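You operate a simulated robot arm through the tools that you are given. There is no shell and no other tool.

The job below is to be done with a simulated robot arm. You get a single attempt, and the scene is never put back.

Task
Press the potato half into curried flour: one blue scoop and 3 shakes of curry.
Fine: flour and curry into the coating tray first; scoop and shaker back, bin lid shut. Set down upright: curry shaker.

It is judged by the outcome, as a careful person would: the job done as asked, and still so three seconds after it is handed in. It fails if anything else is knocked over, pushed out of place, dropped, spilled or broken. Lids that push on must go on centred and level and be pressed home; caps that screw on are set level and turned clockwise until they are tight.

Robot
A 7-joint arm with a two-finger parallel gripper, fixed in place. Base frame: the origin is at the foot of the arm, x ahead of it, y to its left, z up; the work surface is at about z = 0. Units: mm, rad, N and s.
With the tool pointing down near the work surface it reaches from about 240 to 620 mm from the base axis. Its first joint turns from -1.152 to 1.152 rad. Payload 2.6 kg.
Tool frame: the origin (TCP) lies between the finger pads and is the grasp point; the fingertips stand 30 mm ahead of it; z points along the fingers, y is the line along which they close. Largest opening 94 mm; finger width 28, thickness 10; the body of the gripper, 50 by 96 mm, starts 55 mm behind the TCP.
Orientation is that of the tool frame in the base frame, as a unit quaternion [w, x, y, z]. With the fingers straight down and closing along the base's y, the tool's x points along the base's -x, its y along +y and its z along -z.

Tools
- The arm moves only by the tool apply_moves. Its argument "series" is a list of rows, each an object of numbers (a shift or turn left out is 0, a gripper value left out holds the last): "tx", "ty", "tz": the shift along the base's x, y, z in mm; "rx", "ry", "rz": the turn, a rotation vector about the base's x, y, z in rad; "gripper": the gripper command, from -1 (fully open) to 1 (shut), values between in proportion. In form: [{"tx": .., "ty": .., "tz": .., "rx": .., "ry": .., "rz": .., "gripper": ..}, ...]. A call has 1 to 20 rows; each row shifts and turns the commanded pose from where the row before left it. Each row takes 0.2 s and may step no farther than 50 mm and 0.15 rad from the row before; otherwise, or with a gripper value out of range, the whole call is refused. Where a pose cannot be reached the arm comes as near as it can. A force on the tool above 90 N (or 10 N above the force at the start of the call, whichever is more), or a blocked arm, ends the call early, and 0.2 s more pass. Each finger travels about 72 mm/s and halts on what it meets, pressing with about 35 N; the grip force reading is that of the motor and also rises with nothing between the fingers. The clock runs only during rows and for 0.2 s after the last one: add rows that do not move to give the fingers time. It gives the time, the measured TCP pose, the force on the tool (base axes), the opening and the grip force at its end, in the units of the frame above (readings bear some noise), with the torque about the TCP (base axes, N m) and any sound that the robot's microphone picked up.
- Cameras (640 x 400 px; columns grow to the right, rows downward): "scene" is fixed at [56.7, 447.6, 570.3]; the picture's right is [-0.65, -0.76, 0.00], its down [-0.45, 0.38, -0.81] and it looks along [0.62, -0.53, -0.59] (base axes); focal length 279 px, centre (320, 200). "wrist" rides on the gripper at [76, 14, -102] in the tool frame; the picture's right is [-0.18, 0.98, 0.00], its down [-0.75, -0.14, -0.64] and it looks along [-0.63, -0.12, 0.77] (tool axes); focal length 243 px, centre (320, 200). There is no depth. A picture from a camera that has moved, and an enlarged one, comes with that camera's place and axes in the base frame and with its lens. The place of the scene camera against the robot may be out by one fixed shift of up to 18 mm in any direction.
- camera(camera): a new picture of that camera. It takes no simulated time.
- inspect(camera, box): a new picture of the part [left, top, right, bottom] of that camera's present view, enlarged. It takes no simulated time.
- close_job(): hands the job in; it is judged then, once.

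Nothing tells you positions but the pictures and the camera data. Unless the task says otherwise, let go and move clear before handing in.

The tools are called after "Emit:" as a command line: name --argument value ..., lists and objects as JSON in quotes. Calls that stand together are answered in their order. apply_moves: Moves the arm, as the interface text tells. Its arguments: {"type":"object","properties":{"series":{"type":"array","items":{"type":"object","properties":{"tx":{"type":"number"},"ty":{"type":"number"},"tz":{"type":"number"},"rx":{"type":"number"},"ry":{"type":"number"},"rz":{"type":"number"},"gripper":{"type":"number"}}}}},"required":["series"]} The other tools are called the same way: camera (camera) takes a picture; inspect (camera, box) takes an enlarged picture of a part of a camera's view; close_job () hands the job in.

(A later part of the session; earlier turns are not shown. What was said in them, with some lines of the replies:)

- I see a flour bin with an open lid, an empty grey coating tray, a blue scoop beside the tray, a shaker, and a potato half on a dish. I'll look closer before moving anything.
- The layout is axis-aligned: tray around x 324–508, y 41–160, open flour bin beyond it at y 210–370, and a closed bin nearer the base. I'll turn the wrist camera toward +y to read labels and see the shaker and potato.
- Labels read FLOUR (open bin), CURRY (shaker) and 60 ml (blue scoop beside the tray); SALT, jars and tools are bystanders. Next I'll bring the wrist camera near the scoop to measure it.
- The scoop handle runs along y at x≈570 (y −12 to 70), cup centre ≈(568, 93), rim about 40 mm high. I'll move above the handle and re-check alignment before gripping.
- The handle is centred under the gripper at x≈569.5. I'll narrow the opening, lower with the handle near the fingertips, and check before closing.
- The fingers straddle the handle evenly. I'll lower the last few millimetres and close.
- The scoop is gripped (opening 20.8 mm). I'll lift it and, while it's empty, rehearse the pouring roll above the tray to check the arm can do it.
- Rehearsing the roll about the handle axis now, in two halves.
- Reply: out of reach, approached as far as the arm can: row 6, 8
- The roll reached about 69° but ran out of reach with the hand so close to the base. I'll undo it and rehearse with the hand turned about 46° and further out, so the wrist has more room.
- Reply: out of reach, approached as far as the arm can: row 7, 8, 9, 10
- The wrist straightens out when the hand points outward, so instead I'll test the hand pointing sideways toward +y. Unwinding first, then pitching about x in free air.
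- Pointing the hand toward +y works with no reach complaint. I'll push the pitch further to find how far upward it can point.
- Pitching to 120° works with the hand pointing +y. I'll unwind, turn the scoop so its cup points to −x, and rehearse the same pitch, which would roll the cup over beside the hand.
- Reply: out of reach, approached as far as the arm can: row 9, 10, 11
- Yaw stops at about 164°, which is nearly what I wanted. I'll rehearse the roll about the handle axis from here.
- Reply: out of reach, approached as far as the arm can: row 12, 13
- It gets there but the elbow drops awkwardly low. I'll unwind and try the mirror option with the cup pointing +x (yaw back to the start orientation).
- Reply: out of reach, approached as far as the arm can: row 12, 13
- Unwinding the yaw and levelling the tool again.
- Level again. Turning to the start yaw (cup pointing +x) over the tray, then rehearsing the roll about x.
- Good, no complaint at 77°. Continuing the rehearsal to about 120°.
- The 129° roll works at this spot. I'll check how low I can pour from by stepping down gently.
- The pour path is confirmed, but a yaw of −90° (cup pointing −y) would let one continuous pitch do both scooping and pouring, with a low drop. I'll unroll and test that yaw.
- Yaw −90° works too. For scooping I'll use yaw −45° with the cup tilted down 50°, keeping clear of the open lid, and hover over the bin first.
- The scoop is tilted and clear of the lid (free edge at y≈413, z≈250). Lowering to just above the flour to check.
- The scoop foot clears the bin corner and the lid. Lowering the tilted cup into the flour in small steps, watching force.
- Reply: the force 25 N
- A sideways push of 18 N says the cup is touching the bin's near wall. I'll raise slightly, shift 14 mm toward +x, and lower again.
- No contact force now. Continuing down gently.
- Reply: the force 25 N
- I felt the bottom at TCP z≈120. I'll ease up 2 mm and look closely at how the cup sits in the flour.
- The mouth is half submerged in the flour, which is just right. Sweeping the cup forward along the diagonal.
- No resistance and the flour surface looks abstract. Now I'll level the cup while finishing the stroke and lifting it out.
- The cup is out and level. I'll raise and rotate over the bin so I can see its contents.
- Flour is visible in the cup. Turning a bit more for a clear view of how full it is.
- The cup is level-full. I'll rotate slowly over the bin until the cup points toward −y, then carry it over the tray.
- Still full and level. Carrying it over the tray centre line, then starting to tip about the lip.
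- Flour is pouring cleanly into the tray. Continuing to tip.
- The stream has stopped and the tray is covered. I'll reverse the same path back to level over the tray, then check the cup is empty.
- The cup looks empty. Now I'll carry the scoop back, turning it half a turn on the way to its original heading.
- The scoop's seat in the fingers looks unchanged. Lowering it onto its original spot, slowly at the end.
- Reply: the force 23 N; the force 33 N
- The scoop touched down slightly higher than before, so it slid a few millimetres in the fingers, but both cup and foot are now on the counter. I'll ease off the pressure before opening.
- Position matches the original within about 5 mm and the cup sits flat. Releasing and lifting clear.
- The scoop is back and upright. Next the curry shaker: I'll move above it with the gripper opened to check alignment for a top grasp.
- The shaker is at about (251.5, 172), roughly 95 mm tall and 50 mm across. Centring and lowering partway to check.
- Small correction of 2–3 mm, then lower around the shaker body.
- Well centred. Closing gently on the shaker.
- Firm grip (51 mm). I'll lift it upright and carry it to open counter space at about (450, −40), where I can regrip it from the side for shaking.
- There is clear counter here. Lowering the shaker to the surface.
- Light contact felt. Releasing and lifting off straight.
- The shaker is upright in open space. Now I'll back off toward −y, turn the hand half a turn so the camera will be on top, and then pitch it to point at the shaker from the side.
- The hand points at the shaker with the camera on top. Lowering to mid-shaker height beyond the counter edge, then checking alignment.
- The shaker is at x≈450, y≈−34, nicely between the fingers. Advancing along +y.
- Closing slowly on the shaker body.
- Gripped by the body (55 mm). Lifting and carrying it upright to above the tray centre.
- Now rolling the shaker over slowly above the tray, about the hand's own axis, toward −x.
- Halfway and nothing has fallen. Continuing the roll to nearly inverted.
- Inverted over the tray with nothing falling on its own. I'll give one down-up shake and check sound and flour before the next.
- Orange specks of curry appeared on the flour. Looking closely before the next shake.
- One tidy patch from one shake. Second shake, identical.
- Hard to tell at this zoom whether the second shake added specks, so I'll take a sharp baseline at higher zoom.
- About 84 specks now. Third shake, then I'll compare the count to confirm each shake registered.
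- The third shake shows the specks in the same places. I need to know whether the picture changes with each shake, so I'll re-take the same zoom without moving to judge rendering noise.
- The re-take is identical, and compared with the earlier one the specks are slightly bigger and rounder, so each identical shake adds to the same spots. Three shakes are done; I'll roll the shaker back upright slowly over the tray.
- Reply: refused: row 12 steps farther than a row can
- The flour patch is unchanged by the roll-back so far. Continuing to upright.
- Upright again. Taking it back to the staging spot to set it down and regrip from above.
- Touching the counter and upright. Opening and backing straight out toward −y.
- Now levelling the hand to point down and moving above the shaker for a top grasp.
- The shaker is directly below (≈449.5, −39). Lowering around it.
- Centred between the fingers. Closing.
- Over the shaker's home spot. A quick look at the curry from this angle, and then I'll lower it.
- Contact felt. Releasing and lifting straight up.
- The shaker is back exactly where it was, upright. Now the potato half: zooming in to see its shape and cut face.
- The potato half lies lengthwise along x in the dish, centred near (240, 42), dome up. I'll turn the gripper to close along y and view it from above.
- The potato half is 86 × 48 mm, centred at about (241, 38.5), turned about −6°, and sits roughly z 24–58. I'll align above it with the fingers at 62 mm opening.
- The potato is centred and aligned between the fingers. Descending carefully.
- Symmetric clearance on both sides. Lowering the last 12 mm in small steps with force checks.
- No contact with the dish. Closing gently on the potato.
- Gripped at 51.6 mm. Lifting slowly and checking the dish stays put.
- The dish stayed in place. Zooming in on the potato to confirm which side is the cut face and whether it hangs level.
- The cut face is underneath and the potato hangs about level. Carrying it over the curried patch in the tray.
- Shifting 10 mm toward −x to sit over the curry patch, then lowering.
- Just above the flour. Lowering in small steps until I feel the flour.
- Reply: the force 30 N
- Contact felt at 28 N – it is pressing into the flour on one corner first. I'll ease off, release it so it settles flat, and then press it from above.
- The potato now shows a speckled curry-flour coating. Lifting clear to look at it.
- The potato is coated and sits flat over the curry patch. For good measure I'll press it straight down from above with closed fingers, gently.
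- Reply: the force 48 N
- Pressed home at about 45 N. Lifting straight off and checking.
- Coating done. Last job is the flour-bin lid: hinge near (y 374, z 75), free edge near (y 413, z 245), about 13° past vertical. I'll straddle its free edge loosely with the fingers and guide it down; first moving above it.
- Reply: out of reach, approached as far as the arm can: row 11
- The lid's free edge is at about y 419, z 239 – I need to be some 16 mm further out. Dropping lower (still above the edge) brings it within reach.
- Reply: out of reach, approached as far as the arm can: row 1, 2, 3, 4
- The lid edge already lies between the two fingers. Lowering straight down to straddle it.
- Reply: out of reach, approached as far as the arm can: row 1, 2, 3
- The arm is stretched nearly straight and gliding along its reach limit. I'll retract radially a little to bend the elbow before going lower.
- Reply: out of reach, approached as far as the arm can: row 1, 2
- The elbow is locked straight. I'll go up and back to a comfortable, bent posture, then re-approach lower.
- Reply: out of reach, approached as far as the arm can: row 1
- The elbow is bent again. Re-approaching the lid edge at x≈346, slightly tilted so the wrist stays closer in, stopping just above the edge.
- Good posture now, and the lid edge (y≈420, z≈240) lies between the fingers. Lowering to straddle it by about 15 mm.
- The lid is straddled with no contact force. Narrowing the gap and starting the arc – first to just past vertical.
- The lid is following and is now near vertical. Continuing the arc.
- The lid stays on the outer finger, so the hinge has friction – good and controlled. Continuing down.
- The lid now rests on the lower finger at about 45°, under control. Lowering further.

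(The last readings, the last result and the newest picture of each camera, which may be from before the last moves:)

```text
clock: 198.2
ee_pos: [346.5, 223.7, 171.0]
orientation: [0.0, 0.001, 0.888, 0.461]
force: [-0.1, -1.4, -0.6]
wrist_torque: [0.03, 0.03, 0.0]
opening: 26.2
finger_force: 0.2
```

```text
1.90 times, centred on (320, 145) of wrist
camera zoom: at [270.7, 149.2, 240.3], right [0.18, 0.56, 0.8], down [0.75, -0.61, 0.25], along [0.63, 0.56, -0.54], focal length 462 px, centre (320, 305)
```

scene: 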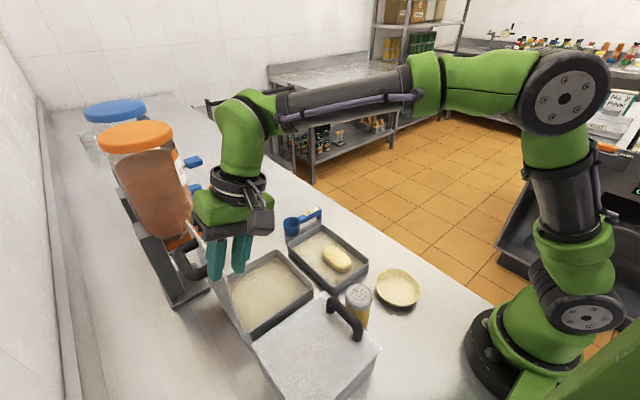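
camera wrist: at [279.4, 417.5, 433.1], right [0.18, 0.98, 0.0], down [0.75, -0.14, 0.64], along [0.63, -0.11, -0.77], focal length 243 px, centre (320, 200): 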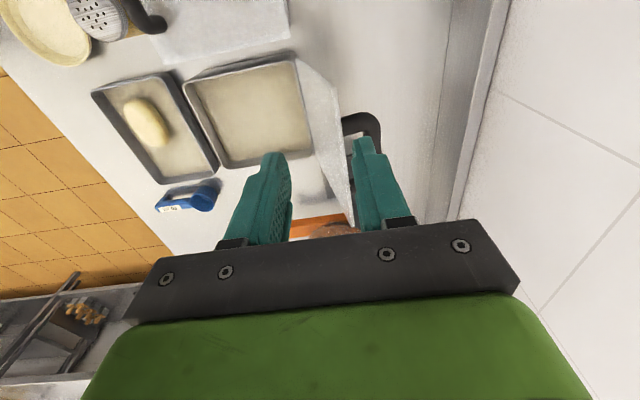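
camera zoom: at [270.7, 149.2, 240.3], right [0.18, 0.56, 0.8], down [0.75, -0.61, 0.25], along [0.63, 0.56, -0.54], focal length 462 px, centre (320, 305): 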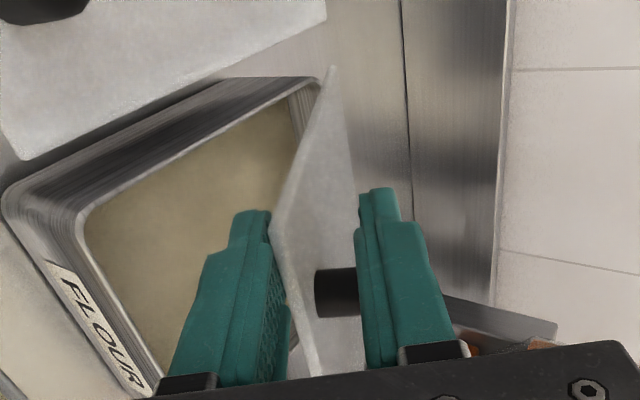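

About 30° to go. Two more increments.

Emit:
apply_moves --series '[{"ty": -5.7, "tz": -10.7, "rx": 0.0454}, {"ty": -5.7, "tz": -10.7, "rx": 0.0454}, {"ty": -4, "tz": -11.5, "rx": 0.0454}, {"ty": -4, "tz": -11.5, "rx": 0.0454}, {}]'

Emit:
inspect --camera "scene" --box '[180, 180, 380, 320]'

Emit:
inspect --camera "wrist" --box '[220, 40, 420, 250]'

```text
clock: 199.4
ee_pos: [346.5, 204.8, 126.9]
orientation: [0.0, -0.001, 0.842, 0.54]
force: [0.0, -0.5, -1.1]
wrist_torque: [-0.02, -0.01, 0.04]
opening: 26.3
finger_force: 0.1
```

```text
2.86 times, centred on (280, 250) of scene
camera zoom: at [56.7, 447.6, 570.3], right [-0.65, -0.76, 0.0], down [-0.45, 0.38, -0.81], along [0.62, -0.53, -0.59], focal length 798 px, centre (434, 57)
```

zoom: 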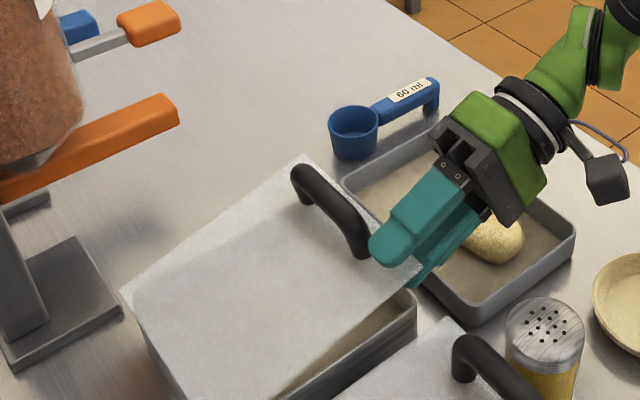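

```text
1.90 times, centred on (320, 145) of wrist
camera zoom: at [270.3, 118.3, 181.2], right [0.18, 0.41, 0.89], down [0.75, -0.64, 0.14], along [0.63, 0.65, -0.43], focal length 462 px, centre (320, 305)
```

zoom: 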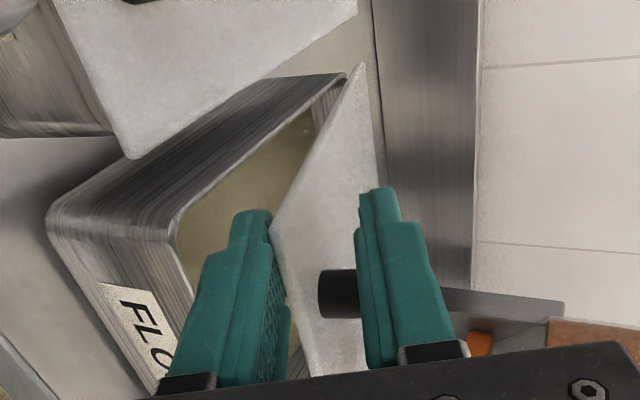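

About 15° left. Lowering a little more, watching for the lower finger meeting the rim.

Emit:
apply_moves --series '[{"ty": -2, "tz": -6, "rx": 0.03}, {"ty": -2, "tz": -6, "rx": 0.03}, {}]'

Emit:
inspect --camera "scene" --box '[180, 180, 380, 320]'

Emit:
inspect --camera "wrist" --box '[220, 40, 420, 250]'

```text
clock: 200.2
ee_pos: [346.7, 200.1, 113.4]
orientation: [0.0, -0.001, 0.825, 0.565]
force: [-0.4, -0.6, 0.3]
wrist_torque: [-0.02, 0.04, 0.01]
opening: 26.2
finger_force: 0.2
```

```text
2.86 times, centred on (280, 250) of scene
camera zoom: at [56.7, 447.6, 570.3], right [-0.65, -0.76, 0.0], down [-0.45, 0.38, -0.81], along [0.62, -0.53, -0.59], focal length 798 px, centre (434, 57)
```

zoom: 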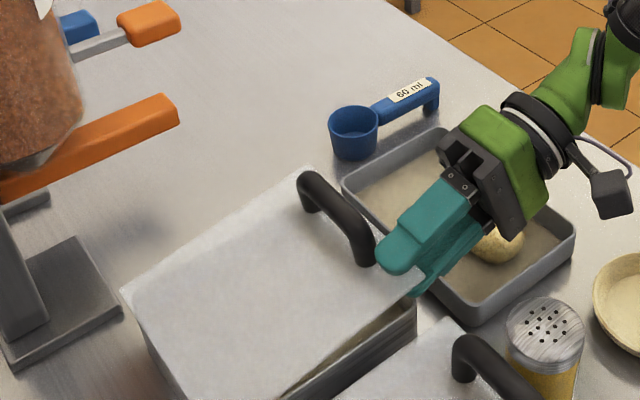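

```text
1.90 times, centred on (320, 145) of wrist
camera zoom: at [269.8, 111.1, 163.5], right [0.18, 0.36, 0.92], down [0.75, -0.65, 0.1], along [0.63, 0.67, -0.39], focal length 462 px, centre (320, 305)
```

zoom: 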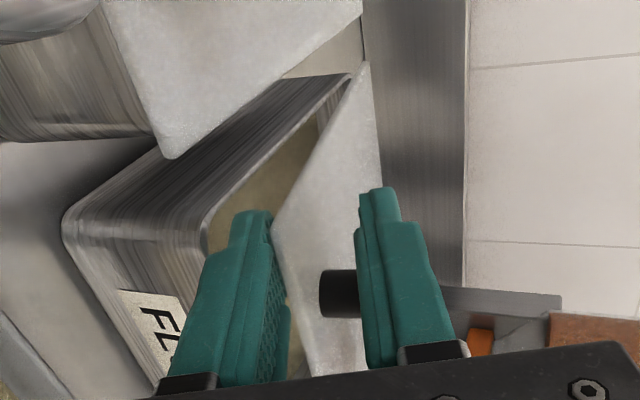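

Still clear. One more small step, then I'll slide the lower finger out.

Emit:
apply_moves --series '[{"ty": -1, "tz": -5, "rx": 0.02}, {"tz": -3}, {}]'

Emit:
inspect --camera "wrist" --box '[220, 40, 420, 250]'

Emit:
inspect --camera "scene" --box '[240, 220, 360, 310]'

```text
clock: 201.0
ee_pos: [346.0, 200.8, 105.6]
orientation: [0.0, 0.0, 0.819, 0.573]
force: [-0.8, -0.4, -1.2]
wrist_torque: [0.01, 0.02, 0.01]
opening: 26.1
finger_force: 0.0
```

```text
1.90 times, centred on (320, 145) of wrist
camera zoom: at [270.7, 109.7, 153.6], right [0.18, 0.34, 0.92], down [0.75, -0.65, 0.09], along [0.63, 0.68, -0.37], focal length 462 px, centre (320, 305)
```

zoom: 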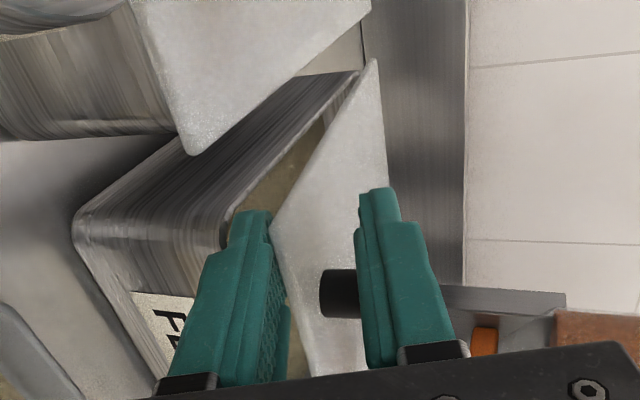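

```text
4.44 times, centred on (300, 265) of scene
camera zoom: at [56.7, 447.6, 570.3], right [-0.65, -0.76, 0.0], down [-0.45, 0.38, -0.81], along [0.62, -0.53, -0.59], focal length 1241 px, centre (409, -89)
```

zoom: 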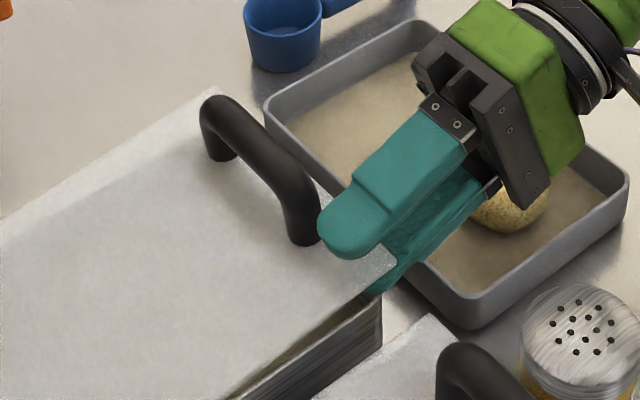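

Lid is about 8° from shut. Withdrawing toward −y so the lid edge slides down off the lower finger.

Emit:
apply_moves --series '[{"ty": -6}, {"ty": -6}, {"ty": -6}, {"ty": -6}, {"ty": -8}, {"ty": -10}, {}, {}]'

Emit:
inspect --camera "scene" --box '[180, 180, 380, 320]'

Emit:
inspect --camera "wrist" --box '[220, 40, 420, 250]'

```text
clock: 202.8
ee_pos: [345.8, 158.2, 105.6]
orientation: [0.0, 0.0, 0.82, 0.572]
force: [-0.1, 0.4, -0.1]
wrist_torque: [-0.02, -0.02, -0.01]
opening: 26.0
finger_force: 0.2
```

```text
2.86 times, centred on (280, 250) of scene
camera zoom: at [56.7, 447.6, 570.3], right [-0.65, -0.76, 0.0], down [-0.45, 0.38, -0.81], along [0.62, -0.53, -0.59], focal length 798 px, centre (434, 57)
```

zoom: 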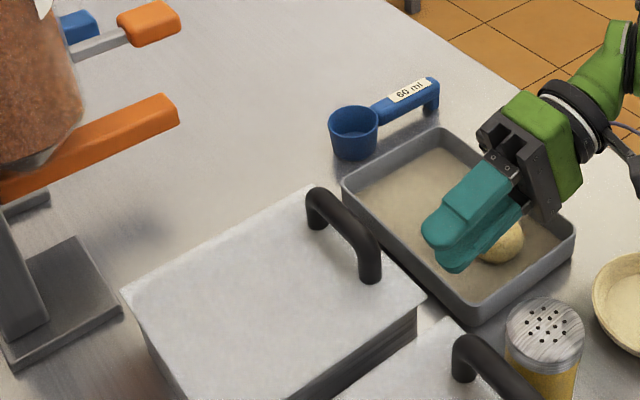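

```text
1.90 times, centred on (320, 145) of wrist
camera zoom: at [270.3, 68.1, 154.0], right [0.18, 0.34, 0.92], down [0.75, -0.65, 0.09], along [0.63, 0.68, -0.37], focal length 462 px, centre (320, 305)
```

zoom: 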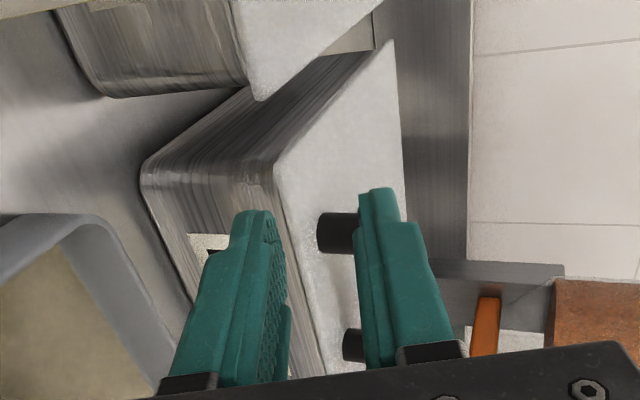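

The lid is down. Raising the hand and levelling it, then I'll check it is flush.

Emit:
apply_moves --series '[{"tz": 25, "ty": -5}, {"tz": 35}, {"tz": 40}, {"tz": 40}, {"rx": -0.15}, {"rx": -0.15}, {"rx": -0.15}, {"rx": -0.15}, {"rx": -0.15}, {"rx": -0.15}, {"rx": -0.15}, {"rx": -0.15}, {"rx": -0.02}, {}]'

Emit:
inspect --camera "scene" --box '[180, 220, 380, 360]'

Emit:
camera --camera "wrist"

```text
clock: 205.8
ee_pos: [348.3, 153.2, 244.8]
orientation: [0.0, -0.001, 1.0, 0.0]
force: [-1.1, 0.0, 0.6]
wrist_torque: [-0.01, 0.0, 0.01]
opening: 25.8
finger_force: 0.1
```

```text
2.86 times, centred on (280, 290) of scene
camera zoom: at [56.7, 447.6, 570.3], right [-0.65, -0.76, 0.0], down [-0.45, 0.38, -0.81], along [0.62, -0.53, -0.59], focal length 798 px, centre (434, -57)
```

zoom: 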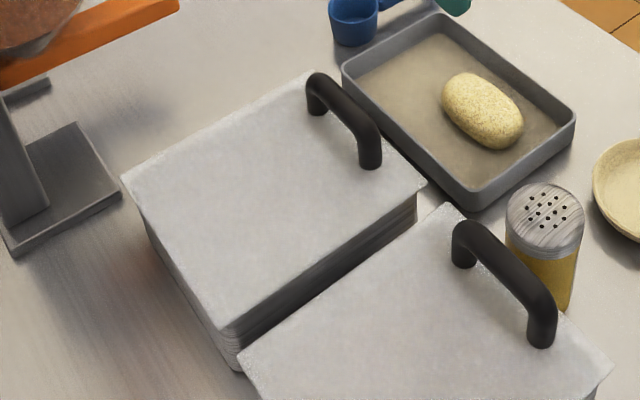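

```text
taken
camera wrist: at [270.8, 168.4, 347.1], right [0.18, 0.98, 0.0], down [0.75, -0.14, 0.64], along [0.63, -0.12, -0.77], focal length 243 px, centre (320, 200)
```

wrist: 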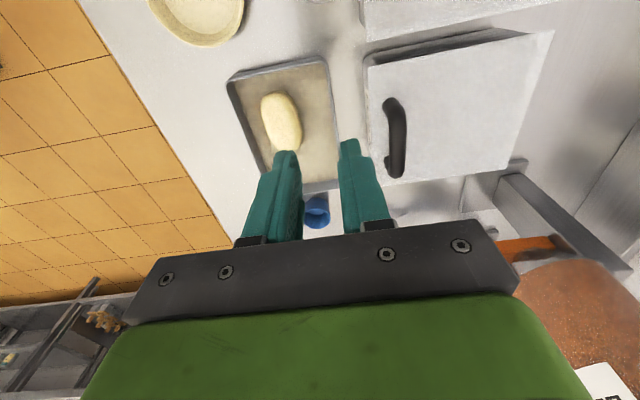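

The lid looks shut and flush. I'll confirm with a gentle press near its front corner, beside the handle.

Emit:
apply_moves --series '[{"gripper": 1, "ty": 23}, {"ty": 23}, {"ty": 23}, {"tz": -40}, {"tz": -40}, {"tz": -35}, {"tz": -12}, {}]'

Emit:
apply_moves --series '[{"tz": -4}, {"tz": -3}, {}]'

```text
clock: 207.6
ee_pos: [347.2, 222.3, 117.6]
orientation: [0.001, 0.0, 1.0, 0.0]
force: [0.0, -0.1, 0.4]
wrist_torque: [-0.02, 0.02, -0.05]
opening: 0.2
finger_force: 33.2
```

```text
clock: 208.4
ee_pos: [347.4, 223.4, 110.5]
orientation: [0.0, -0.001, 1.0, 0.0]
force: [-0.4, -0.2, 0.3]
wrist_torque: [0.0, 0.01, -0.01]
opening: 0.0
finger_force: 33.2
```

Emit:
apply_moves --series '[{"tz": -3}, {"tz": -2}, {}]'

Emit:
inspect --camera "scene" --box '[220, 220, 340, 330]'

```text
clock: 209.2
ee_pos: [347.3, 224.1, 106.9]
orientation: [0.001, 0.0, 1.0, 0.0]
force: [-4.0, -3.2, 11.2]
wrist_torque: [-0.09, 0.17, 0.01]
opening: 0.0
finger_force: 33.1
```

```text
3.64 times, centred on (280, 275) of scene
camera zoom: at [56.6, 447.5, 570.3], right [-0.65, -0.76, 0.0], down [-0.45, 0.38, -0.81], along [0.62, -0.53, -0.59], focal length 1015 px, centre (466, -73)
```

zoom: 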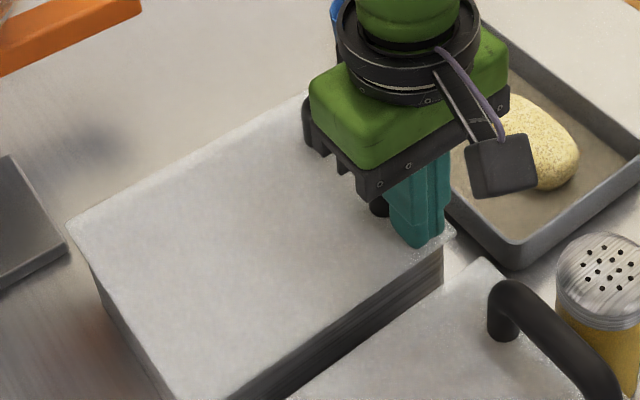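

The lid is firmly seated at z≈77. Lifting clear and taking a last look over the whole scene.

Emit:
apply_moves --series '[{"tz": 5}, {"tz": 25}, {"tz": 45}, {"tz": 45}, {"tz": 45, "ty": -30}, {"ty": -45, "tz": 30}, {"ty": -45}, {}]'

Emit:
camera --camera "scene"

Emit:
inspect --camera "scene" --box '[200, 180, 440, 330]'

Emit:
camera --camera "wrist"

```text
refused: row 5 steps farther than a row can; nothing moved
```

```text
taken
```

scene: 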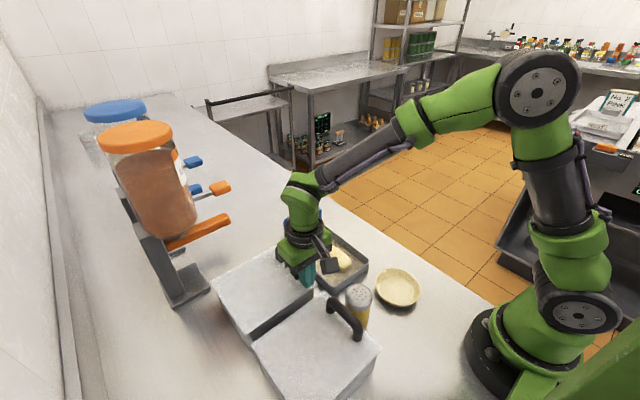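

```text
2.67 times, centred on (320, 255) of scene
camera zoom: at [56.6, 447.5, 570.3], right [-0.65, -0.76, 0.0], down [-0.45, 0.38, -0.81], along [0.62, -0.53, -0.59], focal length 744 px, centre (320, 53)
```

zoom: 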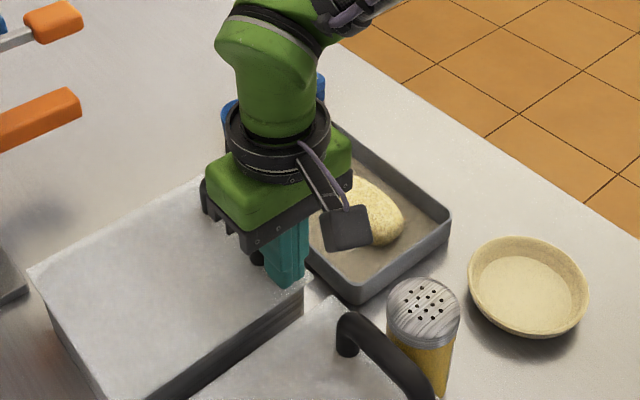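

```text
taken
camera wrist: at [270.9, 238.2, 209.2], right [0.18, 0.98, 0.0], down [0.75, -0.14, 0.64], along [0.63, -0.12, -0.77], focal length 243 px, centre (320, 200)
```

wrist: 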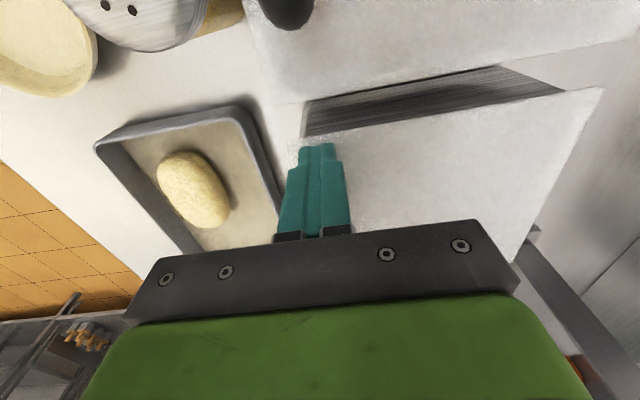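

That call was refused for one oversized step, so I'm repeating the lift with smaller rows.

Emit:
apply_moves --series '[{"tz": 5}, {"tz": 25}, {"tz": 45}, {"tz": 45}, {"tz": 25, "ty": -30}, {"ty": -45, "tz": 15}, {"ty": -45}, {"ty": -45}, {}]'

Emit:
camera --camera "scene"

Emit:
inspect --camera "scene" --box '[200, 180, 440, 330]'

Emit:
camera --camera "wrist"

```text
clock: 211.2
ee_pos: [347.3, 57.4, 264.3]
orientation: [0.0, -0.002, 1.0, 0.0]
force: [0.6, -0.3, 0.3]
wrist_torque: [0.02, 0.03, 0.01]
opening: 0.0
finger_force: 33.3
```

```text
taken
```

scene: 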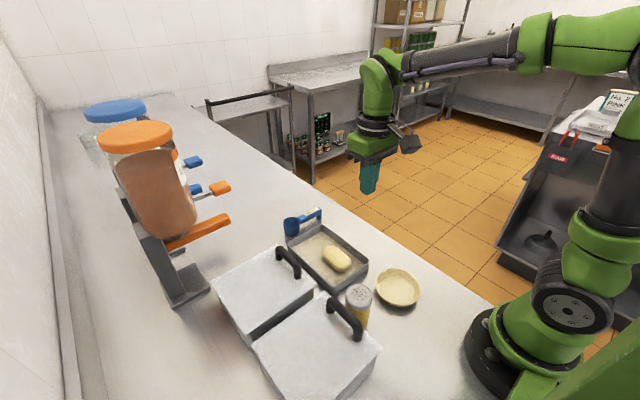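

```text
2.67 times, centred on (320, 255) of scene
camera zoom: at [56.7, 447.5, 570.3], right [-0.65, -0.76, 0.0], down [-0.45, 0.38, -0.81], along [0.62, -0.53, -0.59], focal length 744 px, centre (320, 53)
```

zoom: 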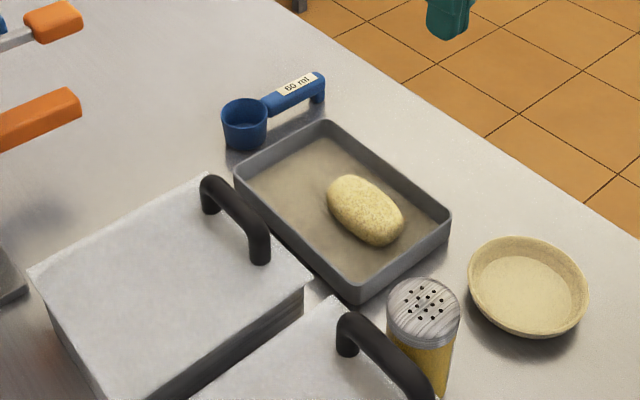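

```text
taken
camera wrist: at [271.7, 72.5, 366.9], right [0.18, 0.98, 0.0], down [0.75, -0.14, 0.64], along [0.63, -0.12, -0.77], focal length 243 px, centre (320, 200)
```

wrist: 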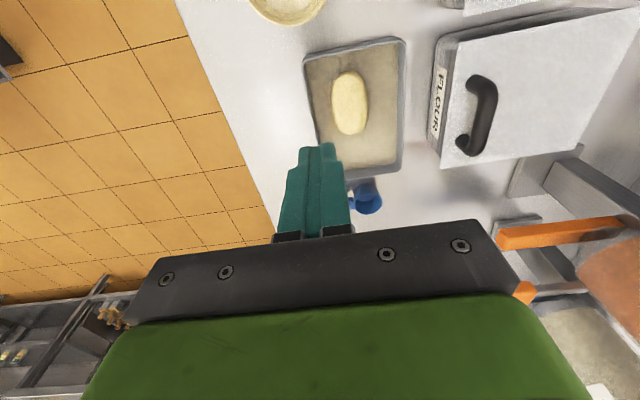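

Everything I can see is in order:
- The flour lid is shut flush.
- The scoop and the upright shaker are back in place. The scoop sits about 5 mm from where it started.
- The dish and tray haven't moved.
- The potato half is coated and pressed into the curried flour.

One thing I couldn't confirm is the shake count. I gave three identical shakes, but only the first visibly added specks, so I'm relying on my own count. The arm is clear, so I'm handing the job in.

Emit:
close_job

```text
The job is handed in.
```

I've handed the job in: the potato half is pressed into the curried flour in the coating tray, and it came out speckled all over. The one thing I couldn't confirm is the curry amount.

- **Flour:** one level blue scoop (60 ml) went into the tray first. I saw no spills, and the scoop was empty afterwards.
- **Curry:** I gave three identical shakes with the shaker upside down over the tray. The first left visible specks. I saw no clear change after the second or third, so "three shakes" is my own count.
- **Potato half:** I set it cut side down on the curry patch and pressed it twice, at about 28 N and then about 45 N from above. I left it in the tray.
- **Scoop:** it is back by the tray, about 5 mm from where it started.
- **Shaker:** it is back in its original spot, standing upright.
- **Flour bin lid:** it is shut and felt firm when I pressed it.
- **Everything else:** the tray and dish look unmoved in the last pictures, and I saw nothing knocked over or out of place.
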